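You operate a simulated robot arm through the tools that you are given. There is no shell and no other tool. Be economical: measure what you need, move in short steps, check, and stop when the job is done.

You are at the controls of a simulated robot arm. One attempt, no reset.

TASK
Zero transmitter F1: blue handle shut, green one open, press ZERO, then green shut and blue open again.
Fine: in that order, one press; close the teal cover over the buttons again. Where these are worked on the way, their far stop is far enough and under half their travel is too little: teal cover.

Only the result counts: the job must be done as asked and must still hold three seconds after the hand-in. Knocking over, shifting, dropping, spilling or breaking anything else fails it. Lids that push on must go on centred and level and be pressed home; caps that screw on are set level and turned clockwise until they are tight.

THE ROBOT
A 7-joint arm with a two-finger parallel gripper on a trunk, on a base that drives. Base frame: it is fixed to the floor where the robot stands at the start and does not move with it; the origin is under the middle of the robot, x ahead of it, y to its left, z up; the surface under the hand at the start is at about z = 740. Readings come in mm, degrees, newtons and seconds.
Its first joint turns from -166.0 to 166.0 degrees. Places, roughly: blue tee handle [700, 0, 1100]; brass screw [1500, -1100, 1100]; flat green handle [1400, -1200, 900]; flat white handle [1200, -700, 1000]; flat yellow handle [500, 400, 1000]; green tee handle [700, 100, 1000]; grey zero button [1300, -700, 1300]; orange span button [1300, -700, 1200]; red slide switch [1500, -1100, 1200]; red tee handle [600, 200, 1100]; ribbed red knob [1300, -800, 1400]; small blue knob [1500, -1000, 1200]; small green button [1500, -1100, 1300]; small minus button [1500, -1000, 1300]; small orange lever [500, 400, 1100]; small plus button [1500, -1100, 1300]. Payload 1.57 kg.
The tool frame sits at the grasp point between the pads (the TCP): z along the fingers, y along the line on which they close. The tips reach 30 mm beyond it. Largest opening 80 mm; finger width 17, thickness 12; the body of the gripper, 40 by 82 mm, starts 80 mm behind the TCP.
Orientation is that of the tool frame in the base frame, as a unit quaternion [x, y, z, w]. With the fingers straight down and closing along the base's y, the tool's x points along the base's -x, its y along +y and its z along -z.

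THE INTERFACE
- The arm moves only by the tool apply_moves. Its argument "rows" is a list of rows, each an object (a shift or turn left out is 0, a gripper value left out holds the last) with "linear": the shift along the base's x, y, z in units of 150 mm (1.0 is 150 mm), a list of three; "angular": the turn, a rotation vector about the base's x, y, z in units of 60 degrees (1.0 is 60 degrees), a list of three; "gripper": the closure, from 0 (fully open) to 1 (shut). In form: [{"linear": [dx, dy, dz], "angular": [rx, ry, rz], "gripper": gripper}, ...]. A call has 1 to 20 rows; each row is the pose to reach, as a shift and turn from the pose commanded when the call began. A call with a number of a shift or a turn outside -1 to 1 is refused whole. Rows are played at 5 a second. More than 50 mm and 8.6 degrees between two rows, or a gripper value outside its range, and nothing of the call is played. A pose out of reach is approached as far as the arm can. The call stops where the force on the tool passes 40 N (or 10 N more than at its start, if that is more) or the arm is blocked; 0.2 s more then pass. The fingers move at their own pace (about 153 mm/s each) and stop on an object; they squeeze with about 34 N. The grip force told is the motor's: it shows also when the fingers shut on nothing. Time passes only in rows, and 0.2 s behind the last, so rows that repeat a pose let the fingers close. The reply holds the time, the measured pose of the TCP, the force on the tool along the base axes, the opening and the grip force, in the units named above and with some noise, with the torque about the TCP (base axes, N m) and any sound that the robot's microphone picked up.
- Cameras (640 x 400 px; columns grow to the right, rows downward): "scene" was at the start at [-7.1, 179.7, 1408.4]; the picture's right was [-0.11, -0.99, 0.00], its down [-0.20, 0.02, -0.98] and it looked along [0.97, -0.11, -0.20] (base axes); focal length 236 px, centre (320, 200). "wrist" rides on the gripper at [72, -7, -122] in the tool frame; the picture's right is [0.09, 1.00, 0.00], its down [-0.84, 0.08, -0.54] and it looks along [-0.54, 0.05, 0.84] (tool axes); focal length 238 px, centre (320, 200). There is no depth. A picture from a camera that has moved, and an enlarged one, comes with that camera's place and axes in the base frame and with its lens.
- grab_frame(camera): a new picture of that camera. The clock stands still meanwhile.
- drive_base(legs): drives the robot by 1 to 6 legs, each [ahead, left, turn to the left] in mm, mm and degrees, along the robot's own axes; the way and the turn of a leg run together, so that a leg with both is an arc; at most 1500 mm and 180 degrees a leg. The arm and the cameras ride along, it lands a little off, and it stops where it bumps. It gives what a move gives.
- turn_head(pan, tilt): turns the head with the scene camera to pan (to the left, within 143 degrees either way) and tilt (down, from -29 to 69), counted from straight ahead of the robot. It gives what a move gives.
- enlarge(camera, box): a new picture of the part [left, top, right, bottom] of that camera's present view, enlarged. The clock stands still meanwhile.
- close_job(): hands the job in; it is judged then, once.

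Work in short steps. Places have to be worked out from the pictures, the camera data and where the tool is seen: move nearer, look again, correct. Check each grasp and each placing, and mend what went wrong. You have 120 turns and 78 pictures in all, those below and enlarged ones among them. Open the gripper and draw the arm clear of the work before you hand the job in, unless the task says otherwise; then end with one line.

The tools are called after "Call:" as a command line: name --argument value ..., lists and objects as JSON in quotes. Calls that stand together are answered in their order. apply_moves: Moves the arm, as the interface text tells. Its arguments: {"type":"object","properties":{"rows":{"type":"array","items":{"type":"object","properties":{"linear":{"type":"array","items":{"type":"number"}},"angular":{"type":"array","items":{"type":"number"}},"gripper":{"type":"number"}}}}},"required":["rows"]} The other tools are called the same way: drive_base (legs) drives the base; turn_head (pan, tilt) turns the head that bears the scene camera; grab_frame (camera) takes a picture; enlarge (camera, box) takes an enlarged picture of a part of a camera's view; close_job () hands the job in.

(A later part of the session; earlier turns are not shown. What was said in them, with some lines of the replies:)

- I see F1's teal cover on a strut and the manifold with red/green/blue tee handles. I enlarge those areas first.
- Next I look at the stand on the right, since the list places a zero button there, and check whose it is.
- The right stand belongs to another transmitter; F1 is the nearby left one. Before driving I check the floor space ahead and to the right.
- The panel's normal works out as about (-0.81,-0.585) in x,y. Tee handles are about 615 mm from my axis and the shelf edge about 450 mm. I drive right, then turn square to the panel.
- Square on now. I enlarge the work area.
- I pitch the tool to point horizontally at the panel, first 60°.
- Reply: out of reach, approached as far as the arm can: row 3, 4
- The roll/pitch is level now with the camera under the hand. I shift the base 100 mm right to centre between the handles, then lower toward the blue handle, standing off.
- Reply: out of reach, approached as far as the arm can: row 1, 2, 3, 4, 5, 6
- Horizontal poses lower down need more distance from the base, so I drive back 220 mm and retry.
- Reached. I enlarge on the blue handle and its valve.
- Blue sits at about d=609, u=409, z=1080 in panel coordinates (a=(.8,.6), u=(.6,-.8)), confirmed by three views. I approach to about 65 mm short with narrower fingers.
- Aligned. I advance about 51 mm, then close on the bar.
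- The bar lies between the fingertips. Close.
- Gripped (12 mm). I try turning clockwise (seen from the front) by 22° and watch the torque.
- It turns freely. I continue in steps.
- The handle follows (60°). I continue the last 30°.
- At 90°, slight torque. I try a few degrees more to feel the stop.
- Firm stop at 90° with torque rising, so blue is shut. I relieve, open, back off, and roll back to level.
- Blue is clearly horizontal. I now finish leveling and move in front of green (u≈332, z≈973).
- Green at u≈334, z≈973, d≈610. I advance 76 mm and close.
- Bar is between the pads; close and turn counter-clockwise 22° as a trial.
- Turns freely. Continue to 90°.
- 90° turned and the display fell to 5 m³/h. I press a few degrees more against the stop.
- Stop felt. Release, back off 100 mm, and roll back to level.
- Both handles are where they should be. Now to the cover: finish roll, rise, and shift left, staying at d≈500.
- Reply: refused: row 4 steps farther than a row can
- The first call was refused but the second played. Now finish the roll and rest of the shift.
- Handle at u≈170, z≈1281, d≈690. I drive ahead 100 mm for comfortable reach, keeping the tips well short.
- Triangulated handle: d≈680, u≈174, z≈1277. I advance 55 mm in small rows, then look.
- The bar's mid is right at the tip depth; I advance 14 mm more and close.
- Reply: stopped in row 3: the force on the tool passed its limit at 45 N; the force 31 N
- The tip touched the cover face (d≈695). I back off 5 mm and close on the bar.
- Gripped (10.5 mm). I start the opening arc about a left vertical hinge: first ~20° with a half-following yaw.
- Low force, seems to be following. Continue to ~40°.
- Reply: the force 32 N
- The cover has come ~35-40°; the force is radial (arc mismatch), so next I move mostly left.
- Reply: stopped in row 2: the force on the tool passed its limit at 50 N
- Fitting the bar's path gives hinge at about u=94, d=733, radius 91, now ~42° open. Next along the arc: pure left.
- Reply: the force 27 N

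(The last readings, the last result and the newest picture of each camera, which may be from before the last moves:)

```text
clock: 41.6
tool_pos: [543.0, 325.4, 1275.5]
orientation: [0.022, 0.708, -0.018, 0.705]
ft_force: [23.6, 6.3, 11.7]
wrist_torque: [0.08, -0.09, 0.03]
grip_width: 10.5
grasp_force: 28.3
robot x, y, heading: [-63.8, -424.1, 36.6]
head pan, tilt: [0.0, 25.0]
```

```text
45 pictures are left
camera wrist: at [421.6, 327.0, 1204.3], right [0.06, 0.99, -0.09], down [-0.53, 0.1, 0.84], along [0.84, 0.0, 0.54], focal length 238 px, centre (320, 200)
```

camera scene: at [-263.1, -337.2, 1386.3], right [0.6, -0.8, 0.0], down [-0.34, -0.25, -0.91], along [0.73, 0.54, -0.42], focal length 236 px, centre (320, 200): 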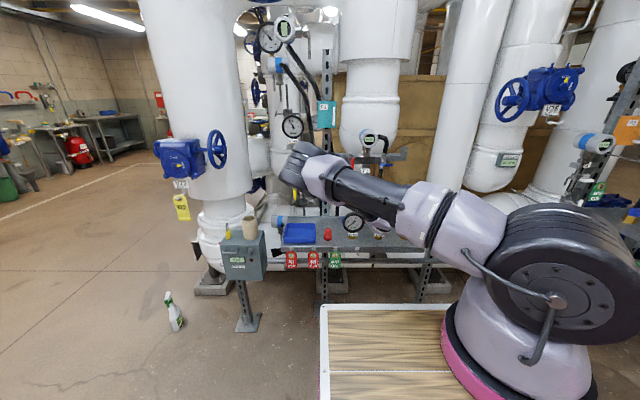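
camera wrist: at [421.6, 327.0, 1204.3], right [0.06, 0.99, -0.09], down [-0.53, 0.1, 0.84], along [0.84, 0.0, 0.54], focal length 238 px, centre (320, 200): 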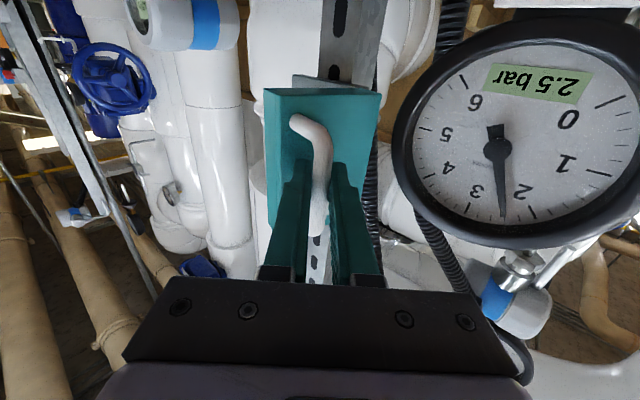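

Now ~68° open. I release slightly, back straight out, and look at whether the cover stays.

Call:
apply_moves --rows '[{"gripper": 0.75}, {"gripper": 0.7}, {"linear": [-0.15, 0.01, 0], "gripper": 0.7}, {"linear": [-0.4, 0.02, 0], "gripper": 0.7}, {"linear": [-0.67, 0.04, 0], "gripper": 0.7}]'

Call:
grab_frame --camera "wrist"

```text
clock: 42.9
tool_pos: [441.4, 331.8, 1273.4]
orientation: [0.023, 0.709, -0.018, 0.704]
ft_force: [1.2, 0.2, -1.0]
wrist_torque: [-0.01, 0.01, 0.03]
grip_width: 23.8
grasp_force: 0.1
robot x, y, heading: [-64.0, -425.0, 36.7]
head pan, tilt: [0.0, 25.0]
```

```text
44 pictures are left
camera wrist: at [318.8, 332.9, 1202.5], right [0.06, 0.99, -0.09], down [-0.53, 0.1, 0.84], along [0.84, 0.0, 0.54], focal length 238 px, centre (320, 200)
```

wrist: 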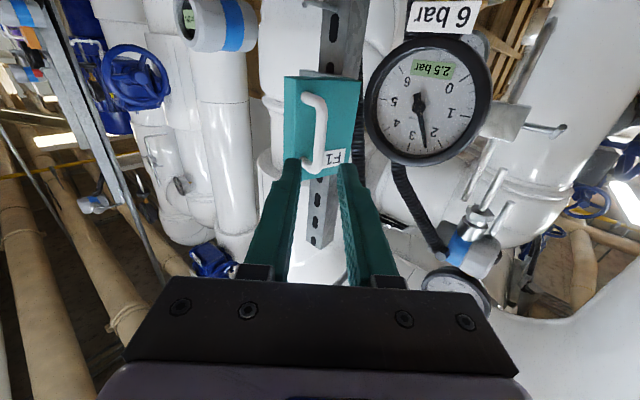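

The cover stays open. I move back right in front of the box, yawing back square to the panel, for a view of the buttons.

Call:
apply_moves --rows '[{"linear": [-0.1, -0.1, 0], "angular": [0, 0, 0.08]}, {"linear": [0, -0.3, 0], "angular": [0, 0, 0.16]}, {"linear": [0.12, -0.52, 0], "angular": [0, 0, 0.24]}, {"linear": [0.25, -0.73, 0], "angular": [0, 0, 0.333]}]'

Call:
apply_moves --rows '[{"linear": [0.13, -0.18, 0], "angular": [0, 0, 0.1]}, {"linear": [0.26, -0.35, 0], "angular": [0, 0, 0.2]}, {"linear": [0.4, -0.53, 0], "angular": [0, 0, 0.285]}]'

Call:
grab_frame --camera "wrist"

Call:
grab_frame --camera "scene"

```text
clock: 43.9
tool_pos: [477.1, 221.9, 1275.5]
orientation: [-0.102, 0.702, 0.106, 0.697]
ft_force: [-0.6, -0.2, 0.0]
wrist_torque: [-0.01, -0.01, -0.01]
grip_width: 23.9
grasp_force: 0.2
robot x, y, heading: [-66.3, -423.3, 36.9]
head pan, tilt: [0.0, 25.0]
```

```text
clock: 44.6
tool_pos: [536.7, 141.8, 1274.7]
orientation: [-0.205, 0.679, 0.207, 0.674]
ft_force: [-0.2, 1.2, -0.3]
wrist_torque: [-0.01, 0.0, -0.08]
grip_width: 24.1
grasp_force: 0.0
robot x, y, heading: [-65.7, -427.3, 36.7]
head pan, tilt: [0.0, 25.0]
```

```text
43 pictures are left
camera wrist: at [439.1, 69.0, 1202.7], right [-0.56, 0.83, -0.09], down [-0.49, -0.24, 0.84], along [0.67, 0.51, 0.54], focal length 238 px, centre (320, 200)
```

wrist: 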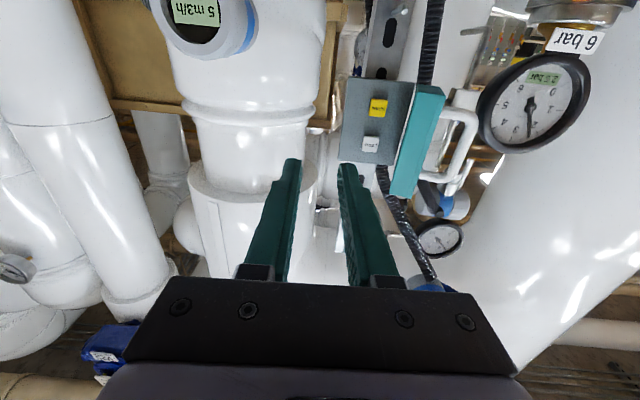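

```text
42 pictures are left
camera scene: at [-184.1, -277.6, 1386.2], right [0.6, -0.8, 0.0], down [-0.34, -0.25, -0.91], along [0.73, 0.54, -0.42], focal length 236 px, centre (320, 200)
```

scene: 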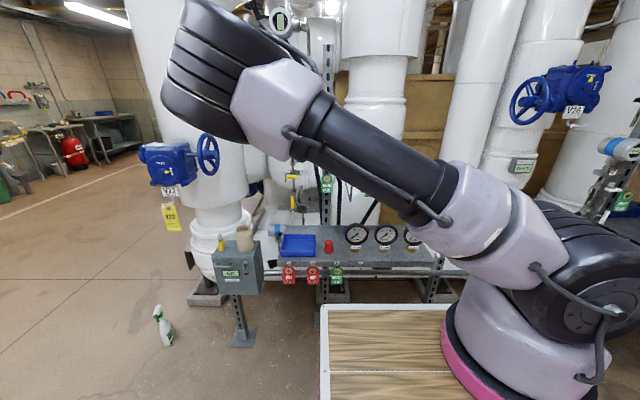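

Two buttons are visible. I enlarge them.

Call:
enlarge --camera "wrist" --box '[320, 60, 480, 200]'

```text
2.86 times, centred on (400, 130) of wrist
camera zoom: at [439.1, 69.0, 1202.7], right [-0.56, 0.83, -0.09], down [-0.49, -0.24, 0.84], along [0.67, 0.51, 0.54], focal length 681 px, centre (91, 400)
```

zoom: 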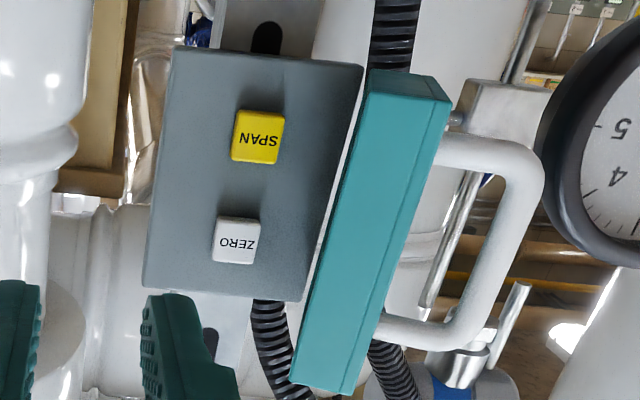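

ZERO is the white upper button: at about u=141, z≈1313 (if d≈725). I close the fingers and move in front of it, tips ~80 mm short, then re-triangulate.

Call:
apply_moves --rows '[{"linear": [-0.07, 0.1, 0.12], "gripper": 1}, {"linear": [-0.14, 0.19, 0.25], "angular": [0, 0, 0.05], "gripper": 1}, {"linear": [-0.27, 0.36, 0.25], "angular": [0, 0, 0.05], "gripper": 1}, {"linear": [-0.11, 0.48, 0.25], "angular": [0, 0, 0.05], "gripper": 1}, {"linear": [0.08, 0.62, 0.25], "angular": [0, 0, 0.05], "gripper": 1}, {"linear": [0.244, 0.74, 0.25], "angular": [0, 0, 0.05], "gripper": 1}]'

Call:
enlarge --camera "wrist" --box '[220, 60, 460, 220]'

```text
clock: 46.0
tool_pos: [572.5, 255.1, 1312.6]
orientation: [-0.223, 0.673, 0.225, 0.668]
ft_force: [-0.1, 0.2, 0.6]
wrist_torque: [-0.05, 0.01, -0.01]
grip_width: 0.0
grasp_force: 21.2
robot x, y, heading: [-62.8, -429.0, 36.9]
head pan, tilt: [0.0, 25.0]
```

```text
2.50 times, centred on (340, 140) of wrist
camera zoom: at [479.0, 177.9, 1242.1], right [-0.6, 0.8, -0.09], down [-0.47, -0.26, 0.84], along [0.65, 0.54, 0.54], focal length 596 px, centre (270, 350)
```

zoom: 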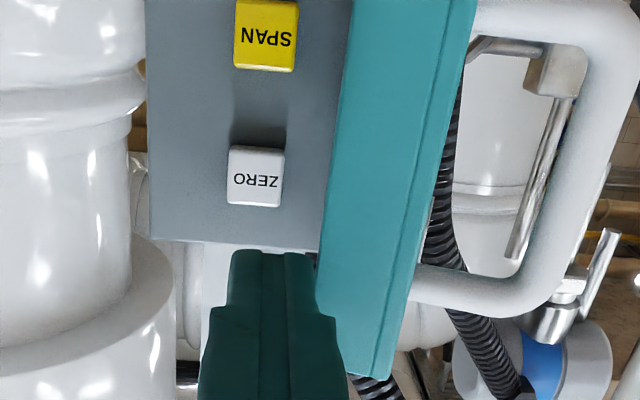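

Second fix: ZERO at u≈145, z≈1306, d≈700. I align and advance to tips at d≈680, then check.

Call:
apply_moves --rows '[{"linear": [0.025, -0.03, -0.04], "gripper": 1}, {"linear": [0.13, 0.06, -0.04], "gripper": 1}, {"linear": [0.235, 0.136, -0.04], "gripper": 1}]'

Call:
enlarge --camera "wrist" --box '[220, 80, 460, 240]'

```text
clock: 46.9
tool_pos: [607.5, 275.4, 1306.4]
orientation: [-0.222, 0.673, 0.225, 0.668]
ft_force: [-0.2, 0.8, 0.7]
wrist_torque: [-0.01, -0.01, 0.01]
grip_width: 0.0
grasp_force: 21.3
robot x, y, heading: [-62.8, -426.1, 36.8]
head pan, tilt: [0.0, 25.0]
```

```text
2.50 times, centred on (340, 160) of wrist
camera zoom: at [513.4, 197.3, 1234.2], right [-0.6, 0.8, -0.09], down [-0.47, -0.26, 0.84], along [0.65, 0.54, 0.54], focal length 596 px, centre (270, 300)
```

zoom: 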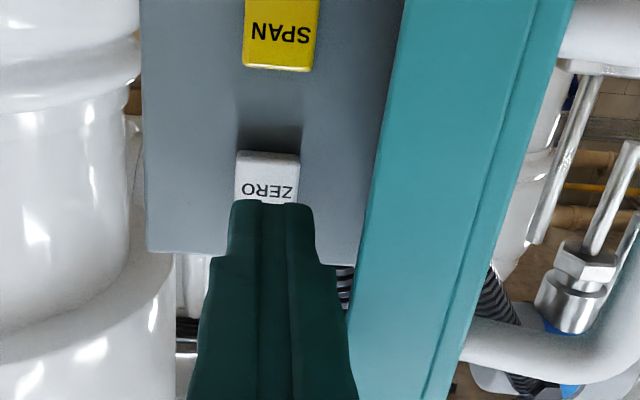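

Corrected fix using the visible tip as calibration: ZERO at d≈740, z≈1314, u≈145. I roll the hand -90° so its slim side faces the cover and raise 8 mm.

Call:
apply_moves --rows '[{"angular": [-0.1, -0.075, 0], "linear": [0, 0, 0.01]}, {"angular": [-0.2, -0.15, 0], "linear": [0, 0, 0.02]}, {"angular": [-0.3, -0.225, 0], "linear": [0, 0, 0.03]}, {"angular": [-0.4, -0.3, 0], "linear": [0, 0, 0.04]}, {"angular": [-0.5, -0.375, 0], "linear": [0, 0, 0.05]}, {"angular": [-0.6, -0.45, 0], "linear": [0, 0, 0.05]}, {"angular": [-0.7, -0.525, 0], "linear": [0, 0, 0.05]}, {"angular": [-0.8, -0.6, 0], "linear": [0, 0, 0.05]}]'

Call:
apply_moves --rows '[{"angular": [-0.1, -0.075, 0]}, {"angular": [-0.2, -0.15, 0]}, {"angular": [-0.3, -0.225, 0]}, {"angular": [-0.4, -0.3, 0]}]'

Call:
grab_frame --camera "wrist"

```text
clock: 48.6
tool_pos: [607.4, 274.6, 1313.3]
orientation: [-0.528, 0.472, -0.142, 0.692]
ft_force: [-1.3, -0.5, -0.1]
wrist_torque: [-0.03, 0.01, 0.01]
grip_width: 0.0
grasp_force: 21.4
robot x, y, heading: [-61.3, -425.8, 36.7]
head pan, tilt: [0.0, 25.0]
```

```text
clock: 49.6
tool_pos: [608.4, 274.0, 1312.7]
orientation: [-0.631, 0.319, -0.316, 0.632]
ft_force: [-0.9, 0.3, 1.1]
wrist_torque: [-0.04, -0.01, -0.02]
grip_width: 0.0
grasp_force: 21.5
robot x, y, heading: [-59.8, -426.4, 36.9]
head pan, tilt: [0.0, 25.0]
```

```text
38 pictures are left
camera wrist: at [554.0, 144.4, 1319.9], right [0.05, -0.07, -1.0], down [-0.93, 0.35, -0.07], along [0.35, 0.93, -0.05], focal length 238 px, centre (320, 200)
```

wrist: 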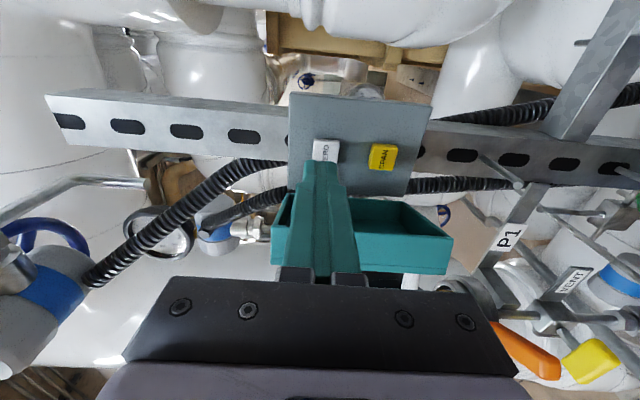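

ZERO appears at about u≈142, z≈1308. I correct slightly and advance 25 mm, then look.

Call:
apply_moves --rows '[{"linear": [-0.016, 0.021, -0.027]}, {"linear": [0.05, 0.071, -0.027]}, {"linear": [0.117, 0.121, -0.027]}]'

Call:
enlarge --camera "wrist" --box '[240, 80, 440, 220]'

```text
clock: 50.5
tool_pos: [626.4, 292.3, 1310.4]
orientation: [-0.631, 0.319, -0.317, 0.632]
ft_force: [-0.1, 0.1, -0.1]
wrist_torque: [-0.03, 0.01, 0.01]
grip_width: 0.0
grasp_force: 21.0
robot x, y, heading: [-65.0, -425.1, 37.1]
head pan, tilt: [0.0, 25.0]
```

```text
2.86 times, centred on (340, 150) of wrist
camera zoom: at [571.4, 162.6, 1316.1], right [0.05, -0.07, -1.0], down [-0.93, 0.35, -0.07], along [0.35, 0.93, -0.05], focal length 681 px, centre (263, 343)
```

zoom: 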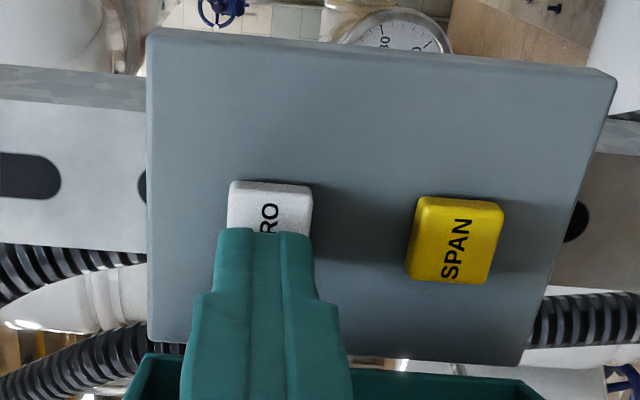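

Well aligned. I advance in 3 mm steps, watching the force.

Call:
apply_moves --rows '[{"linear": [0.016, 0.012, 0]}, {"linear": [0.032, 0.024, 0]}, {"linear": [0.048, 0.036, 0]}, {"linear": [0.064, 0.048, 0]}, {"linear": [0.08, 0.06, 0]}]'

Call:
enlarge --camera "wrist" --box '[240, 80, 440, 220]'

```text
clock: 51.6
tool_pos: [637.3, 300.8, 1309.3]
orientation: [-0.631, 0.319, -0.316, 0.632]
ft_force: [-10.4, -6.5, -1.5]
wrist_torque: [-0.1, 0.04, 0.03]
grip_width: 0.0
grasp_force: 21.3
robot x, y, heading: [-61.4, -424.1, 36.9]
head pan, tilt: [0.0, 25.0]
heard: click
```

```text
2.86 times, centred on (340, 150) of wrist
camera zoom: at [582.5, 171.5, 1315.8], right [0.05, -0.07, -1.0], down [-0.93, 0.35, -0.07], along [0.35, 0.93, -0.05], focal length 681 px, centre (263, 343)
```

zoom: 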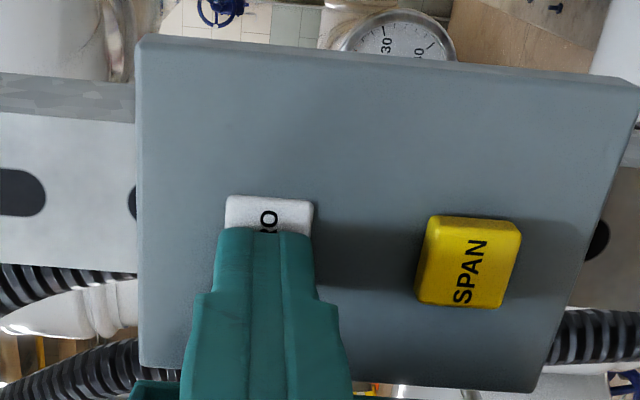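

A click at ~12 N with the button depressed: pressed once. I withdraw straight back.

Call:
apply_moves --rows '[{"linear": [-0.1, -0.075, 0]}, {"linear": [-0.3, -0.225, 0]}, {"linear": [-0.55, -0.41, 0]}, {"linear": [-0.8, -0.6, 0]}]'

Call:
grab_frame --camera "wrist"

```text
clock: 52.6
tool_pos: [519.1, 211.8, 1307.7]
orientation: [-0.631, 0.32, -0.316, 0.632]
ft_force: [1.7, 0.4, -0.3]
wrist_torque: [0.06, -0.03, 0.05]
grip_width: 0.0
grasp_force: 21.6
robot x, y, heading: [-64.3, -423.9, 37.0]
head pan, tilt: [0.0, 25.0]
```

```text
35 pictures are left
camera wrist: at [464.5, 82.2, 1314.9], right [0.05, -0.07, -1.0], down [-0.93, 0.35, -0.07], along [0.35, 0.93, -0.05], focal length 238 px, centre (320, 200)
```

wrist: 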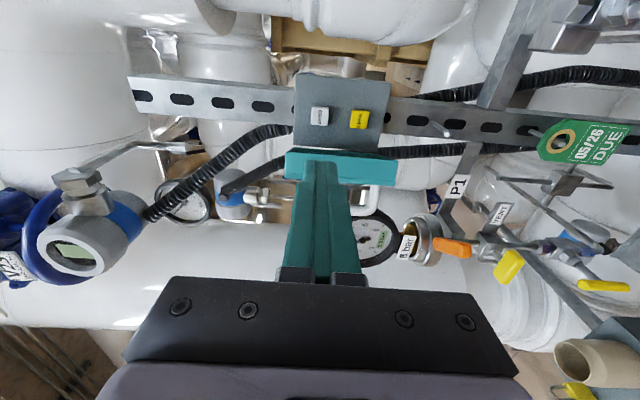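

Released. Now I'll close the cover: move left of it (tips short of it), so I can sweep it rightward with the closed fingers.

Call:
apply_moves --rows '[{"linear": [-0.114, 0.152, 0.03]}, {"linear": [-0.228, 0.304, 0.03]}, {"linear": [-0.342, 0.456, 0.03]}, {"linear": [-0.456, 0.608, 0.03]}]'

Call:
grab_frame --camera "wrist"

```text
clock: 53.6
tool_pos: [449.2, 301.5, 1313.2]
orientation: [-0.631, 0.32, -0.316, 0.632]
ft_force: [0.1, -1.1, -0.3]
wrist_torque: [-0.01, 0.0, 0.07]
grip_width: 0.0
grasp_force: 20.9
robot x, y, heading: [-63.2, -423.5, 36.8]
head pan, tilt: [0.0, 25.0]
```

```text
34 pictures are left
camera wrist: at [396.2, 171.5, 1319.5], right [0.05, -0.07, -1.0], down [-0.93, 0.35, -0.07], along [0.35, 0.93, -0.05], focal length 238 px, centre (320, 200)
```

wrist: 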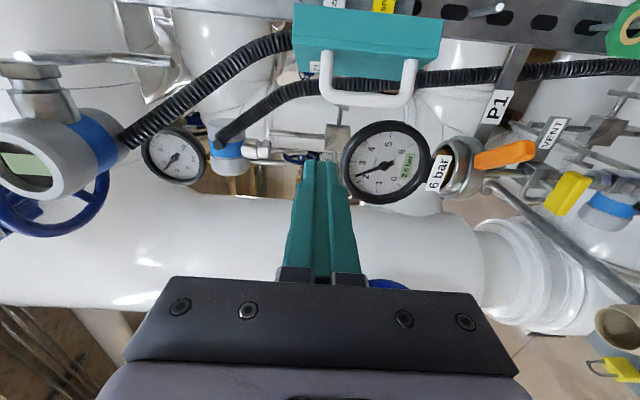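

Gauge is below/behind (top z≈1280, d≥660); the bail handle is at u≈70, z 1239–1314. I advance with tips to d≈655 at z≈1303, left of the handle.

Call:
apply_moves --rows '[{"linear": [0.113, 0.085, -0.03]}, {"linear": [0.226, 0.17, -0.06]}, {"linear": [0.34, 0.255, -0.06]}, {"linear": [0.453, 0.34, -0.06]}]'

Call:
grab_frame --camera "wrist"

```text
clock: 54.6
tool_pos: [517.8, 352.5, 1305.2]
orientation: [-0.631, 0.319, -0.316, 0.633]
ft_force: [0.2, -1.2, 1.3]
wrist_torque: [0.04, 0.0, -0.06]
grip_width: 0.0
grasp_force: 21.5
robot x, y, heading: [-62.9, -426.2, 36.5]
head pan, tilt: [0.0, 25.0]
```

```text
33 pictures are left
camera wrist: at [463.2, 222.8, 1311.2], right [0.05, -0.07, -1.0], down [-0.93, 0.35, -0.07], along [0.35, 0.93, -0.05], focal length 238 px, centre (320, 200)
```

wrist: 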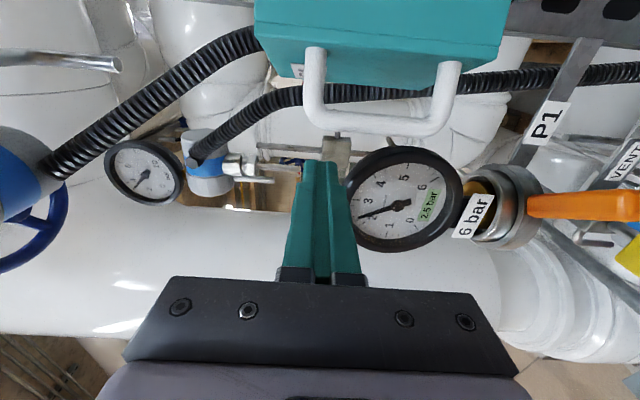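

Clear. Sweep right 60 mm in small steps, pushing the handle.

Call:
apply_moves --rows '[{"linear": [0.048, -0.064, 0]}, {"linear": [0.096, -0.128, 0]}, {"linear": [0.144, -0.192, 0]}, {"linear": [0.192, -0.256, 0]}, {"linear": [0.24, -0.32, 0]}, {"linear": [0.288, -0.384, 0]}]'

Call:
grab_frame --camera "wrist"

```text
clock: 56.0
tool_pos: [559.4, 295.2, 1304.4]
orientation: [-0.631, 0.319, -0.315, 0.632]
ft_force: [-0.6, -0.2, 0.4]
wrist_torque: [0.01, 0.03, -0.01]
grip_width: 0.0
grasp_force: 21.3
robot x, y, heading: [-65.6, -422.1, 36.8]
head pan, tilt: [0.0, 25.0]
```

```text
32 pictures are left
camera wrist: at [506.5, 166.6, 1310.2], right [0.05, -0.07, -1.0], down [-0.93, 0.35, -0.07], along [0.35, 0.93, -0.05], focal length 238 px, centre (320, 200)
```

wrist: 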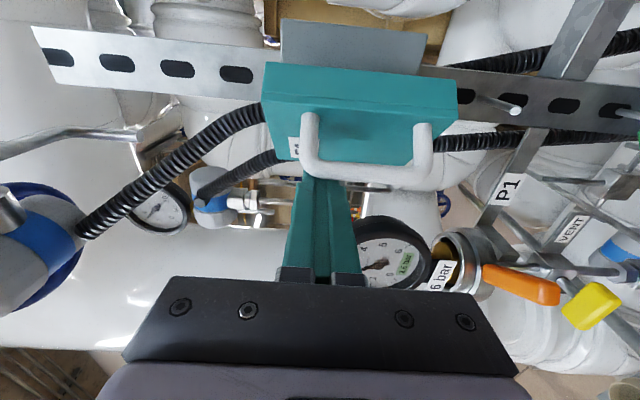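

The finger is behind the handle and the cover is swinging. Continue sweeping 60 mm.

Call:
apply_moves --rows '[{"linear": [0.048, -0.064, 0]}, {"linear": [0.096, -0.128, 0]}, {"linear": [0.144, -0.192, 0]}, {"linear": [0.192, -0.256, 0]}, {"linear": [0.24, -0.32, 0]}]'

Call:
grab_frame --camera "wrist"

```text
clock: 57.2
tool_pos: [597.6, 249.5, 1305.5]
orientation: [-0.631, 0.32, -0.317, 0.632]
ft_force: [0.2, 0.1, 0.3]
wrist_torque: [-0.04, -0.03, -0.03]
grip_width: 0.0
grasp_force: 21.2
robot x, y, heading: [-62.5, -424.7, 36.9]
head pan, tilt: [0.0, 25.0]
```

```text
31 pictures are left
camera wrist: at [542.7, 118.4, 1311.3], right [0.05, -0.07, -1.0], down [-0.93, 0.35, -0.07], along [0.35, 0.93, -0.05], focal length 238 px, centre (320, 200)
```

wrist: 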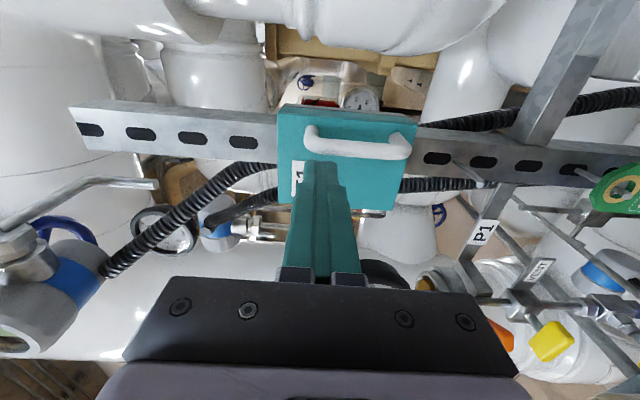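

The cover is nearly shut. I push forward in small steps until it seats (face closed at d≈695).

Call:
apply_moves --rows '[{"linear": [0.032, 0.024, 0]}, {"linear": [0.064, 0.048, 0]}, {"linear": [0.096, 0.072, 0]}, {"linear": [0.128, 0.096, 0]}, {"linear": [0.155, 0.116, 0]}, {"linear": [0.175, 0.131, 0]}, {"linear": [0.195, 0.146, 0]}, {"linear": [0.205, 0.154, 0]}, {"linear": [0.215, 0.161, 0]}]'

Call:
grab_frame --camera "wrist"

```text
clock: 59.2
tool_pos: [627.5, 271.9, 1305.8]
orientation: [-0.631, 0.32, -0.315, 0.633]
ft_force: [-20.4, -19.1, -6.7]
wrist_torque: [-0.13, 0.12, 0.13]
grip_width: 0.0
grasp_force: 21.9
robot x, y, heading: [-65.7, -430.0, 37.1]
head pan, tilt: [0.0, 25.0]
```

```text
30 pictures are left
camera wrist: at [573.7, 141.7, 1311.3], right [0.05, -0.07, -1.0], down [-0.93, 0.35, -0.07], along [0.35, 0.93, -0.05], focal length 238 px, centre (320, 200)
```

wrist: 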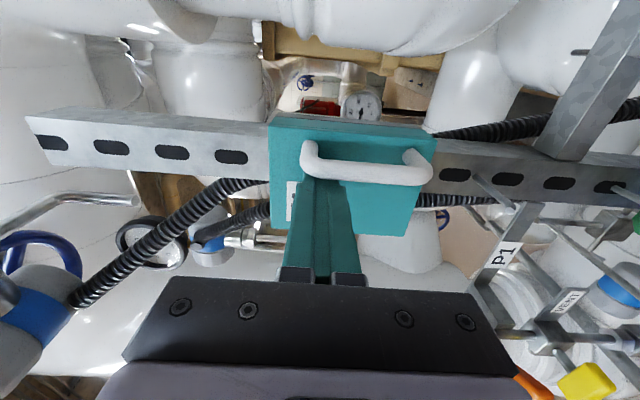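

Tips at d=695 with 28 N: same as the originally shut face. I withdraw and verify.

Call:
apply_moves --rows '[{"linear": [-0.15, -0.112, 0]}, {"linear": [-0.4, -0.3, 0]}, {"linear": [-0.65, -0.49, 0]}, {"linear": [-0.9, -0.675, 0]}]'

Call:
enlarge --camera "wrist" --box '[220, 40, 460, 200]'

```text
clock: 60.2
tool_pos: [494.2, 169.1, 1304.5]
orientation: [-0.63, 0.32, -0.317, 0.633]
ft_force: [2.0, 0.3, 0.0]
wrist_torque: [-0.01, -0.02, -0.02]
grip_width: 0.0
grasp_force: 21.5
robot x, y, heading: [-61.2, -424.9, 36.4]
head pan, tilt: [0.0, 25.0]
```

```text
2.50 times, centred on (340, 120) of wrist
camera zoom: at [439.9, 39.9, 1311.3], right [0.05, -0.07, -1.0], down [-0.93, 0.35, -0.07], along [0.35, 0.93, -0.05], focal length 596 px, centre (270, 400)
```

zoom: 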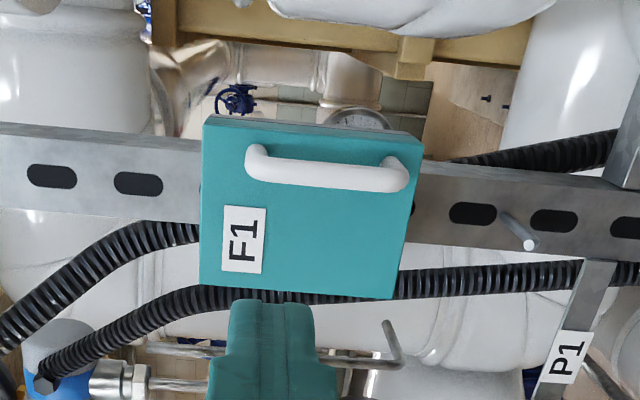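

The cover is fully shut. Back up 100 mm to the earlier stance, then go to green with the hand still rolled -90°.

Call:
drive_base --legs '[[-100, 0, 0]]'

Call:
apply_moves --rows '[{"linear": [0.12, -0.16, -0.2], "gripper": 0.5}, {"linear": [0.24, -0.32, -0.4], "gripper": 0.5}, {"linear": [0.36, -0.48, -0.6], "gripper": 0.5}, {"linear": [0.48, -0.64, -0.8], "gripper": 0.5}, {"linear": [0.6, -0.8, -1], "gripper": 0.5}]'

Call:
apply_moves --rows '[{"linear": [0.08, -0.04, -0.25]}, {"linear": [0.2, 0.0, -0.5]}, {"linear": [0.32, 0.08, -0.75]}, {"linear": [0.46, 0.16, -1]}]'

```text
clock: 61.4
tool_pos: [412.2, 110.0, 1306.2]
orientation: [-0.631, 0.32, -0.316, 0.632]
ft_force: [-0.5, 0.0, 0.2]
wrist_torque: [-0.03, 0.03, 0.0]
grip_width: 0.0
grasp_force: 21.7
robot x, y, heading: [-147.8, -485.4, 36.9]
head pan, tilt: [0.0, 25.0]
```

```text
clock: 62.6
tool_pos: [500.6, -15.0, 1153.6]
orientation: [-0.63, 0.319, -0.316, 0.633]
ft_force: [0.0, 0.6, 0.6]
wrist_torque: [0.0, 0.0, -0.03]
grip_width: 39.9
grasp_force: 0.0
robot x, y, heading: [-144.1, -487.2, 36.9]
head pan, tilt: [0.0, 25.0]
```

```text
clock: 63.6
tool_pos: [571.5, 12.4, 1002.9]
orientation: [-0.631, 0.319, -0.316, 0.633]
ft_force: [-0.7, -0.6, 0.0]
wrist_torque: [0.0, 0.01, 0.0]
grip_width: 39.9
grasp_force: 0.0
robot x, y, heading: [-145.5, -486.9, 36.9]
head pan, tilt: [0.0, 25.0]
```

Now at u≈333. I lower to z≈974 and approach to d≈545, then look.

Call:
apply_moves --rows '[{"linear": [0, 0, -0.193]}, {"linear": [0.14, 0.105, -0.193]}, {"linear": [0.28, 0.21, -0.193]}, {"linear": [0.43, 0.32, -0.193]}]'

Call:
grab_frame --camera "wrist"

```text
clock: 64.6
tool_pos: [636.2, 60.9, 976.9]
orientation: [-0.631, 0.32, -0.317, 0.632]
ft_force: [-0.1, 0.1, -0.3]
wrist_torque: [0.02, 0.01, 0.02]
grip_width: 40.2
grasp_force: 0.1
robot x, y, heading: [-142.3, -487.5, 37.0]
head pan, tilt: [0.0, 25.0]
```

```text
28 pictures are left
camera wrist: at [582.4, -68.1, 982.0], right [0.05, -0.07, -1.0], down [-0.93, 0.35, -0.07], along [0.35, 0.93, -0.05], focal length 238 px, centre (320, 200)
```

wrist: 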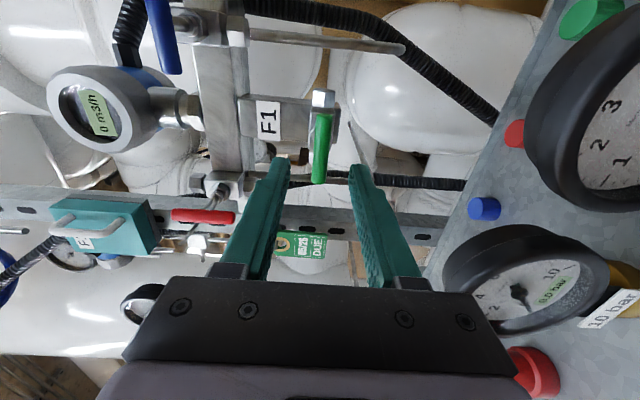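

Display reads 0. Advance 52 mm onto green, close, and begin turning clockwise.

Call:
apply_moves --rows '[{"linear": [0.1, 0.075, -0.015]}, {"linear": [0.19, 0.142, -0.015]}, {"linear": [0.277, 0.208, -0.015]}, {"linear": [0.277, 0.208, -0.015], "gripper": 0.7}, {"linear": [0.277, 0.208, -0.015], "gripper": 0.85}, {"linear": [0.277, 0.208, -0.015], "gripper": 1}, {"linear": [0.277, 0.208, -0.015], "gripper": 1}, {"linear": [0.277, 0.208, -0.015], "gripper": 1}]'

Call:
apply_moves --rows '[{"angular": [0.1, 0.075, 0]}, {"angular": [0.2, 0.15, 0]}, {"angular": [0.3, 0.225, 0]}]'

Call:
grab_frame --camera "wrist"

```text
clock: 66.4
tool_pos: [677.1, 92.4, 974.9]
orientation: [-0.631, 0.32, -0.316, 0.632]
ft_force: [3.5, 3.4, 4.8]
wrist_torque: [-0.06, 0.02, -0.07]
grip_width: 12.2
grasp_force: 29.3
robot x, y, heading: [-146.4, -488.6, 36.6]
head pan, tilt: [0.0, 25.0]
```

```text
clock: 67.2
tool_pos: [677.0, 92.3, 974.3]
orientation: [-0.556, 0.437, -0.187, 0.682]
ft_force: [9.1, 6.9, 11.2]
wrist_torque: [-0.05, 0.04, -0.45]
grip_width: 12.3
grasp_force: 29.1
robot x, y, heading: [-143.8, -485.9, 36.5]
head pan, tilt: [0.0, 25.0]
```

```text
27 pictures are left
camera wrist: at [621.4, -35.1, 953.4], right [-0.18, 0.24, -0.95], down [-0.91, 0.32, 0.26], along [0.37, 0.92, 0.16], focal length 238 px, centre (320, 200)
```

wrist: 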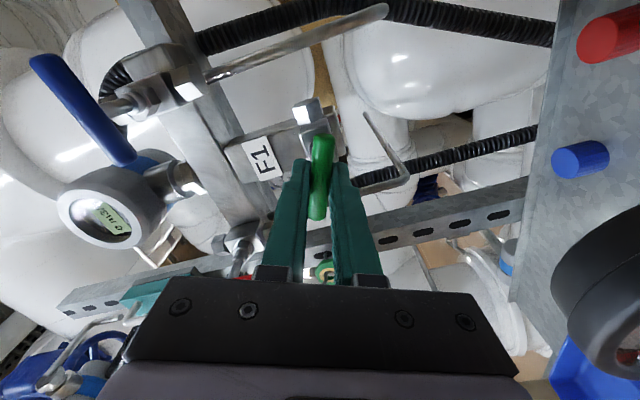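

Following. Continue the remaining 68° and press a few degrees into the stop.

Call:
apply_moves --rows '[{"angular": [0.1, 0.075, 0]}, {"angular": [0.2, 0.15, 0]}, {"angular": [0.3, 0.225, 0]}, {"angular": [0.4, 0.3, 0]}, {"angular": [0.5, 0.375, 0]}, {"angular": [0.6, 0.45, 0]}, {"angular": [0.7, 0.525, 0]}, {"angular": [0.8, 0.6, 0]}, {"angular": [0.9, 0.675, 0]}]'

Call:
apply_moves --rows '[{"angular": [0.05, 0.0375, 0]}, {"angular": [0.1, 0.075, 0]}]'

Call:
grab_frame --camera "wrist"

```text
clock: 69.2
tool_pos: [677.3, 91.5, 974.4]
orientation: [-0.222, 0.674, 0.225, 0.668]
ft_force: [13.4, -1.6, 12.6]
wrist_torque: [-0.17, -0.38, -0.44]
grip_width: 11.9
grasp_force: 28.8
robot x, y, heading: [-143.4, -487.6, 36.9]
head pan, tilt: [0.0, 25.0]
```

```text
clock: 69.8
tool_pos: [676.8, 90.3, 973.5]
orientation: [-0.177, 0.687, 0.268, 0.652]
ft_force: [10.5, -9.3, 8.4]
wrist_torque: [-0.42, -0.62, -0.54]
grip_width: 14.7
grasp_force: 30.1
robot x, y, heading: [-148.6, -485.5, 36.6]
head pan, tilt: [0.0, 25.0]
```

```text
26 pictures are left
camera wrist: at [578.4, 20.5, 902.2], right [-0.6, 0.8, 0.05], down [-0.41, -0.35, 0.84], along [0.69, 0.49, 0.54], focal length 238 px, centre (320, 200)
```

wrist: 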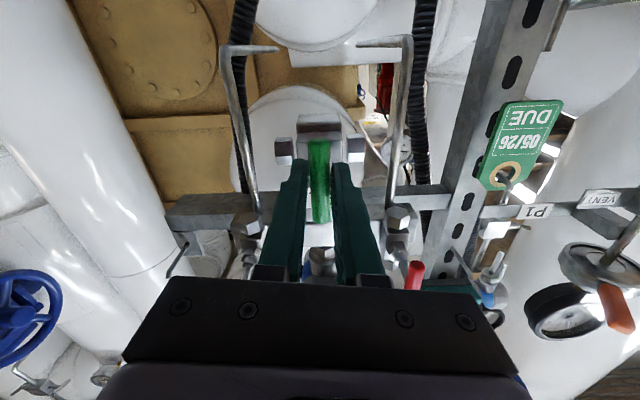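

Green is back vertical at its stop. Relieve, open, back off 90 mm.

Call:
apply_moves --rows '[{"angular": [-0.1, -0.075, 0], "gripper": 0.4}, {"angular": [-0.1, -0.075, 0], "gripper": 0.4}, {"angular": [-0.1, -0.075, 0], "linear": [-0.15, -0.112, 0], "gripper": 0.4}, {"angular": [-0.1, -0.075, 0], "linear": [-0.32, -0.24, 0], "gripper": 0.4}, {"angular": [-0.1, -0.075, 0], "linear": [-0.5, -0.375, 0], "gripper": 0.4}]'

Call:
apply_moves --rows '[{"angular": [0.1, 0.075, 0], "linear": [0, 0, 0.15]}, {"angular": [0.2, 0.15, 0], "linear": [0, 0, 0.3]}, {"angular": [0.3, 0.225, 0], "linear": [0, 0, 0.45]}, {"angular": [0.4, 0.3, 0], "linear": [0, 0, 0.6]}, {"angular": [0.5, 0.375, 0], "linear": [0.08, -0.1, 0.7]}, {"angular": [0.6, 0.45, 0], "linear": [0.16, -0.2, 0.7]}, {"angular": [0.7, 0.525, 0], "linear": [0.24, -0.32, 0.7]}, {"angular": [0.8, 0.6, 0], "linear": [0.304, -0.405, 0.7]}]'

Call:
apply_moves --rows '[{"angular": [0.1, 0.075, 0]}, {"angular": [0.2, 0.15, 0]}, {"angular": [0.3, 0.225, 0]}, {"angular": [0.4, 0.3, 0]}]'

Call:
grab_frame --camera "wrist"

```text
clock: 71.0
tool_pos: [603.1, 34.5, 974.0]
orientation: [-0.222, 0.674, 0.225, 0.668]
ft_force: [-0.8, -0.2, -0.1]
wrist_torque: [0.0, 0.0, 0.02]
grip_width: 48.0
grasp_force: 0.1
robot x, y, heading: [-143.0, -488.5, 36.6]
head pan, tilt: [0.0, 25.0]
```

```text
clock: 72.8
tool_pos: [647.1, -24.1, 1078.7]
orientation: [0.142, 0.694, 0.531, 0.465]
ft_force: [-0.5, 0.2, -0.5]
wrist_torque: [-0.01, 0.02, -0.06]
grip_width: 47.8
grasp_force: 0.1
robot x, y, heading: [-143.8, -487.7, 36.7]
head pan, tilt: [0.0, 25.0]
```

```text
clock: 73.8
tool_pos: [648.2, -26.3, 1077.4]
orientation: [0.317, 0.632, 0.635, 0.312]
ft_force: [0.6, -0.1, -0.1]
wrist_torque: [0.01, 0.01, 0.02]
grip_width: 47.8
grasp_force: 0.0
robot x, y, heading: [-146.6, -485.3, 36.9]
head pan, tilt: [0.0, 25.0]
```

```text
25 pictures are left
camera wrist: at [508.0, -41.0, 1072.6], right [-0.05, 0.07, 1.0], down [0.08, -0.99, 0.07], along [1.0, 0.08, 0.05], focal length 238 px, centre (320, 200)
```

wrist: 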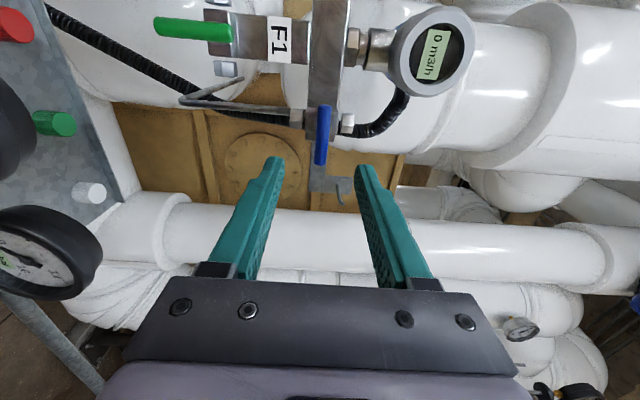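

Aligned with blue (u≈410). Advance 95 mm with z +3 and close.

Call:
apply_moves --rows '[{"linear": [0.127, 0.095, 0.02]}, {"linear": [0.254, 0.19, 0.02]}, {"linear": [0.38, 0.285, 0.02]}, {"linear": [0.507, 0.38, 0.02]}, {"linear": [0.507, 0.38, 0.02], "gripper": 0.7}, {"linear": [0.507, 0.38, 0.02], "gripper": 0.85}, {"linear": [0.507, 0.38, 0.02], "gripper": 1}, {"linear": [0.507, 0.38, 0.02], "gripper": 1}, {"linear": [0.507, 0.38, 0.02], "gripper": 1}]'

Call:
grab_frame --camera "wrist"

```text
clock: 75.8
tool_pos: [723.1, 31.3, 1081.6]
orientation: [0.316, 0.634, 0.633, 0.313]
ft_force: [-1.3, -2.0, -18.2]
wrist_torque: [-0.21, -0.13, 0.25]
grip_width: 12.5
grasp_force: 29.3
robot x, y, heading: [-148.6, -484.5, 36.6]
head pan, tilt: [0.0, 25.0]
```

```text
24 pictures are left
camera wrist: at [583.8, 15.7, 1075.0], right [-0.05, 0.07, 1.0], down [0.08, -0.99, 0.07], along [1.0, 0.08, 0.04], focal length 238 px, centre (320, 200)
```

wrist: 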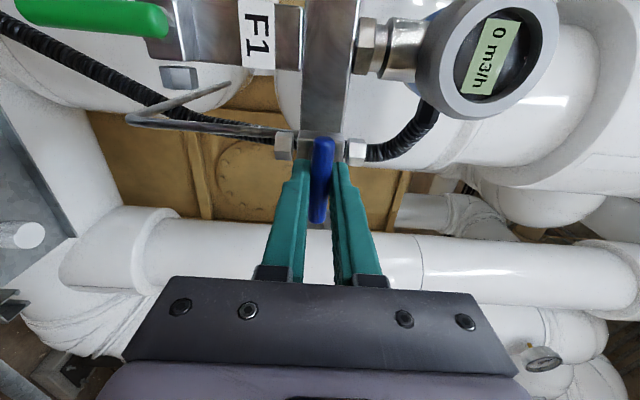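

Gripped. Turn counter-clockwise 60°, then the rest with a press into the stop.

Call:
apply_moves --rows '[{"angular": [-0.1, -0.075, 0]}, {"angular": [-0.2, -0.15, 0]}, {"angular": [-0.3, -0.225, 0]}, {"angular": [-0.4, -0.3, 0]}, {"angular": [-0.5, -0.375, 0]}, {"angular": [-0.6, -0.45, 0]}, {"angular": [-0.7, -0.525, 0]}, {"angular": [-0.8, -0.6, 0]}]'

Call:
apply_moves --rows '[{"angular": [-0.1, -0.075, 0]}, {"angular": [-0.2, -0.15, 0]}, {"angular": [-0.3, -0.225, 0]}, {"angular": [-0.4, -0.3, 0]}, {"angular": [-0.45, -0.3375, 0]}, {"angular": [-0.5, -0.375, 0]}]'

Call:
grab_frame --camera "wrist"

```text
clock: 77.6
tool_pos: [724.4, 31.2, 1081.4]
orientation: [-0.043, 0.708, 0.391, 0.587]
ft_force: [-7.4, -10.6, -20.0]
wrist_torque: [-0.35, 0.43, -0.08]
grip_width: 12.4
grasp_force: 29.1
robot x, y, heading: [-142.1, -489.4, 36.6]
head pan, tilt: [0.0, 25.0]
```

```text
clock: 79.0
tool_pos: [724.9, 32.0, 1084.3]
orientation: [-0.266, 0.656, 0.181, 0.682]
ft_force: [4.9, 2.4, 3.5]
wrist_torque: [0.72, 0.24, -0.41]
grip_width: 14.1
grasp_force: 30.1
robot x, y, heading: [-147.8, -490.6, 36.7]
head pan, tilt: [0.0, 25.0]
```

```text
23 pictures are left
camera wrist: at [637.1, -53.0, 1013.9], right [-0.59, 0.78, -0.22], down [-0.54, -0.18, 0.82], along [0.6, 0.6, 0.53], focal length 238 px, centre (320, 200)
```

wrist: 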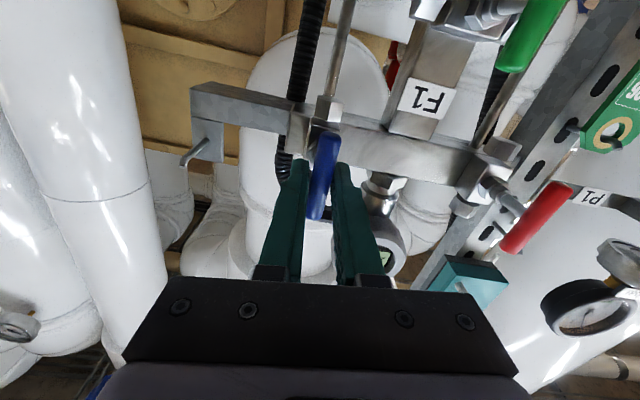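

Blue is at its open stop. Relieve, open, and back well off, then verify everything.

Call:
apply_moves --rows '[{"angular": [0.1, 0.075, 0], "gripper": 0.4}, {"angular": [0.1, 0.075, 0], "gripper": 0.4}, {"angular": [0.1, 0.075, 0], "linear": [-0.15, -0.112, 0], "gripper": 0.4}, {"angular": [0.1, 0.075, 0], "linear": [-0.38, -0.285, 0], "gripper": 0.4}, {"angular": [0.1, 0.075, 0], "linear": [-0.62, -0.465, 0], "gripper": 0.4}, {"angular": [0.1, 0.075, 0], "linear": [-0.86, -0.645, 0], "gripper": 0.2}, {"angular": [0.1, 0.075, 0], "linear": [-1, -0.75, 0], "gripper": 0}]'

Call:
grab_frame --camera "wrist"

Call:
enlarge --camera "wrist" --box '[240, 0, 520, 200]'

```text
clock: 80.6
tool_pos: [574.7, -78.1, 1081.7]
orientation: [-0.222, 0.673, 0.224, 0.669]
ft_force: [-0.4, -0.7, -0.4]
wrist_torque: [-0.02, -0.02, -0.02]
grip_width: 79.8
grasp_force: 0.1
robot x, y, heading: [-145.0, -489.8, 36.7]
head pan, tilt: [0.0, 25.0]
```

```text
22 pictures are left
camera wrist: at [480.8, -156.6, 1009.4], right [-0.6, 0.8, -0.09], down [-0.47, -0.26, 0.84], along [0.65, 0.54, 0.54], focal length 238 px, centre (320, 200)
```

wrist: 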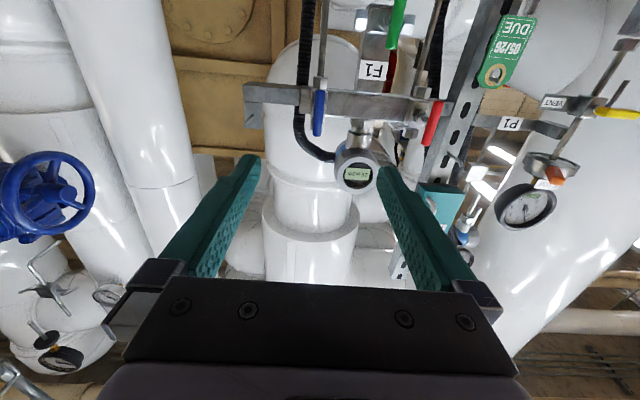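

```text
2.00 times, centred on (380, 100) of wrist
camera zoom: at [480.8, -156.6, 1009.4], right [-0.6, 0.8, -0.09], down [-0.47, -0.26, 0.84], along [0.65, 0.54, 0.54], focal length 477 px, centre (200, 400)
```

zoom: 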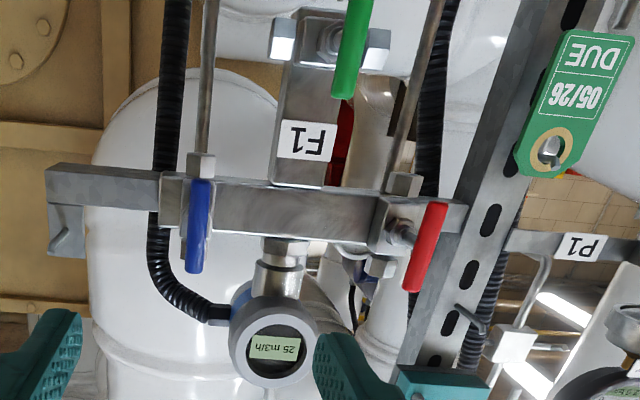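

Display reads 25 m³/h, which is the original 30 less the 5 offset. Blue, green and red are all back vertical, the cover is shut, and the gripper is open and clear. Handing in.

Call:
close_job

```text
The job is handed in.
```

F1 is zeroed: blue shut, green open, ZERO pressed once, green shut and blue open again, with the teal cover closed over the buttons; the display went from 30 to 25 m³/h.
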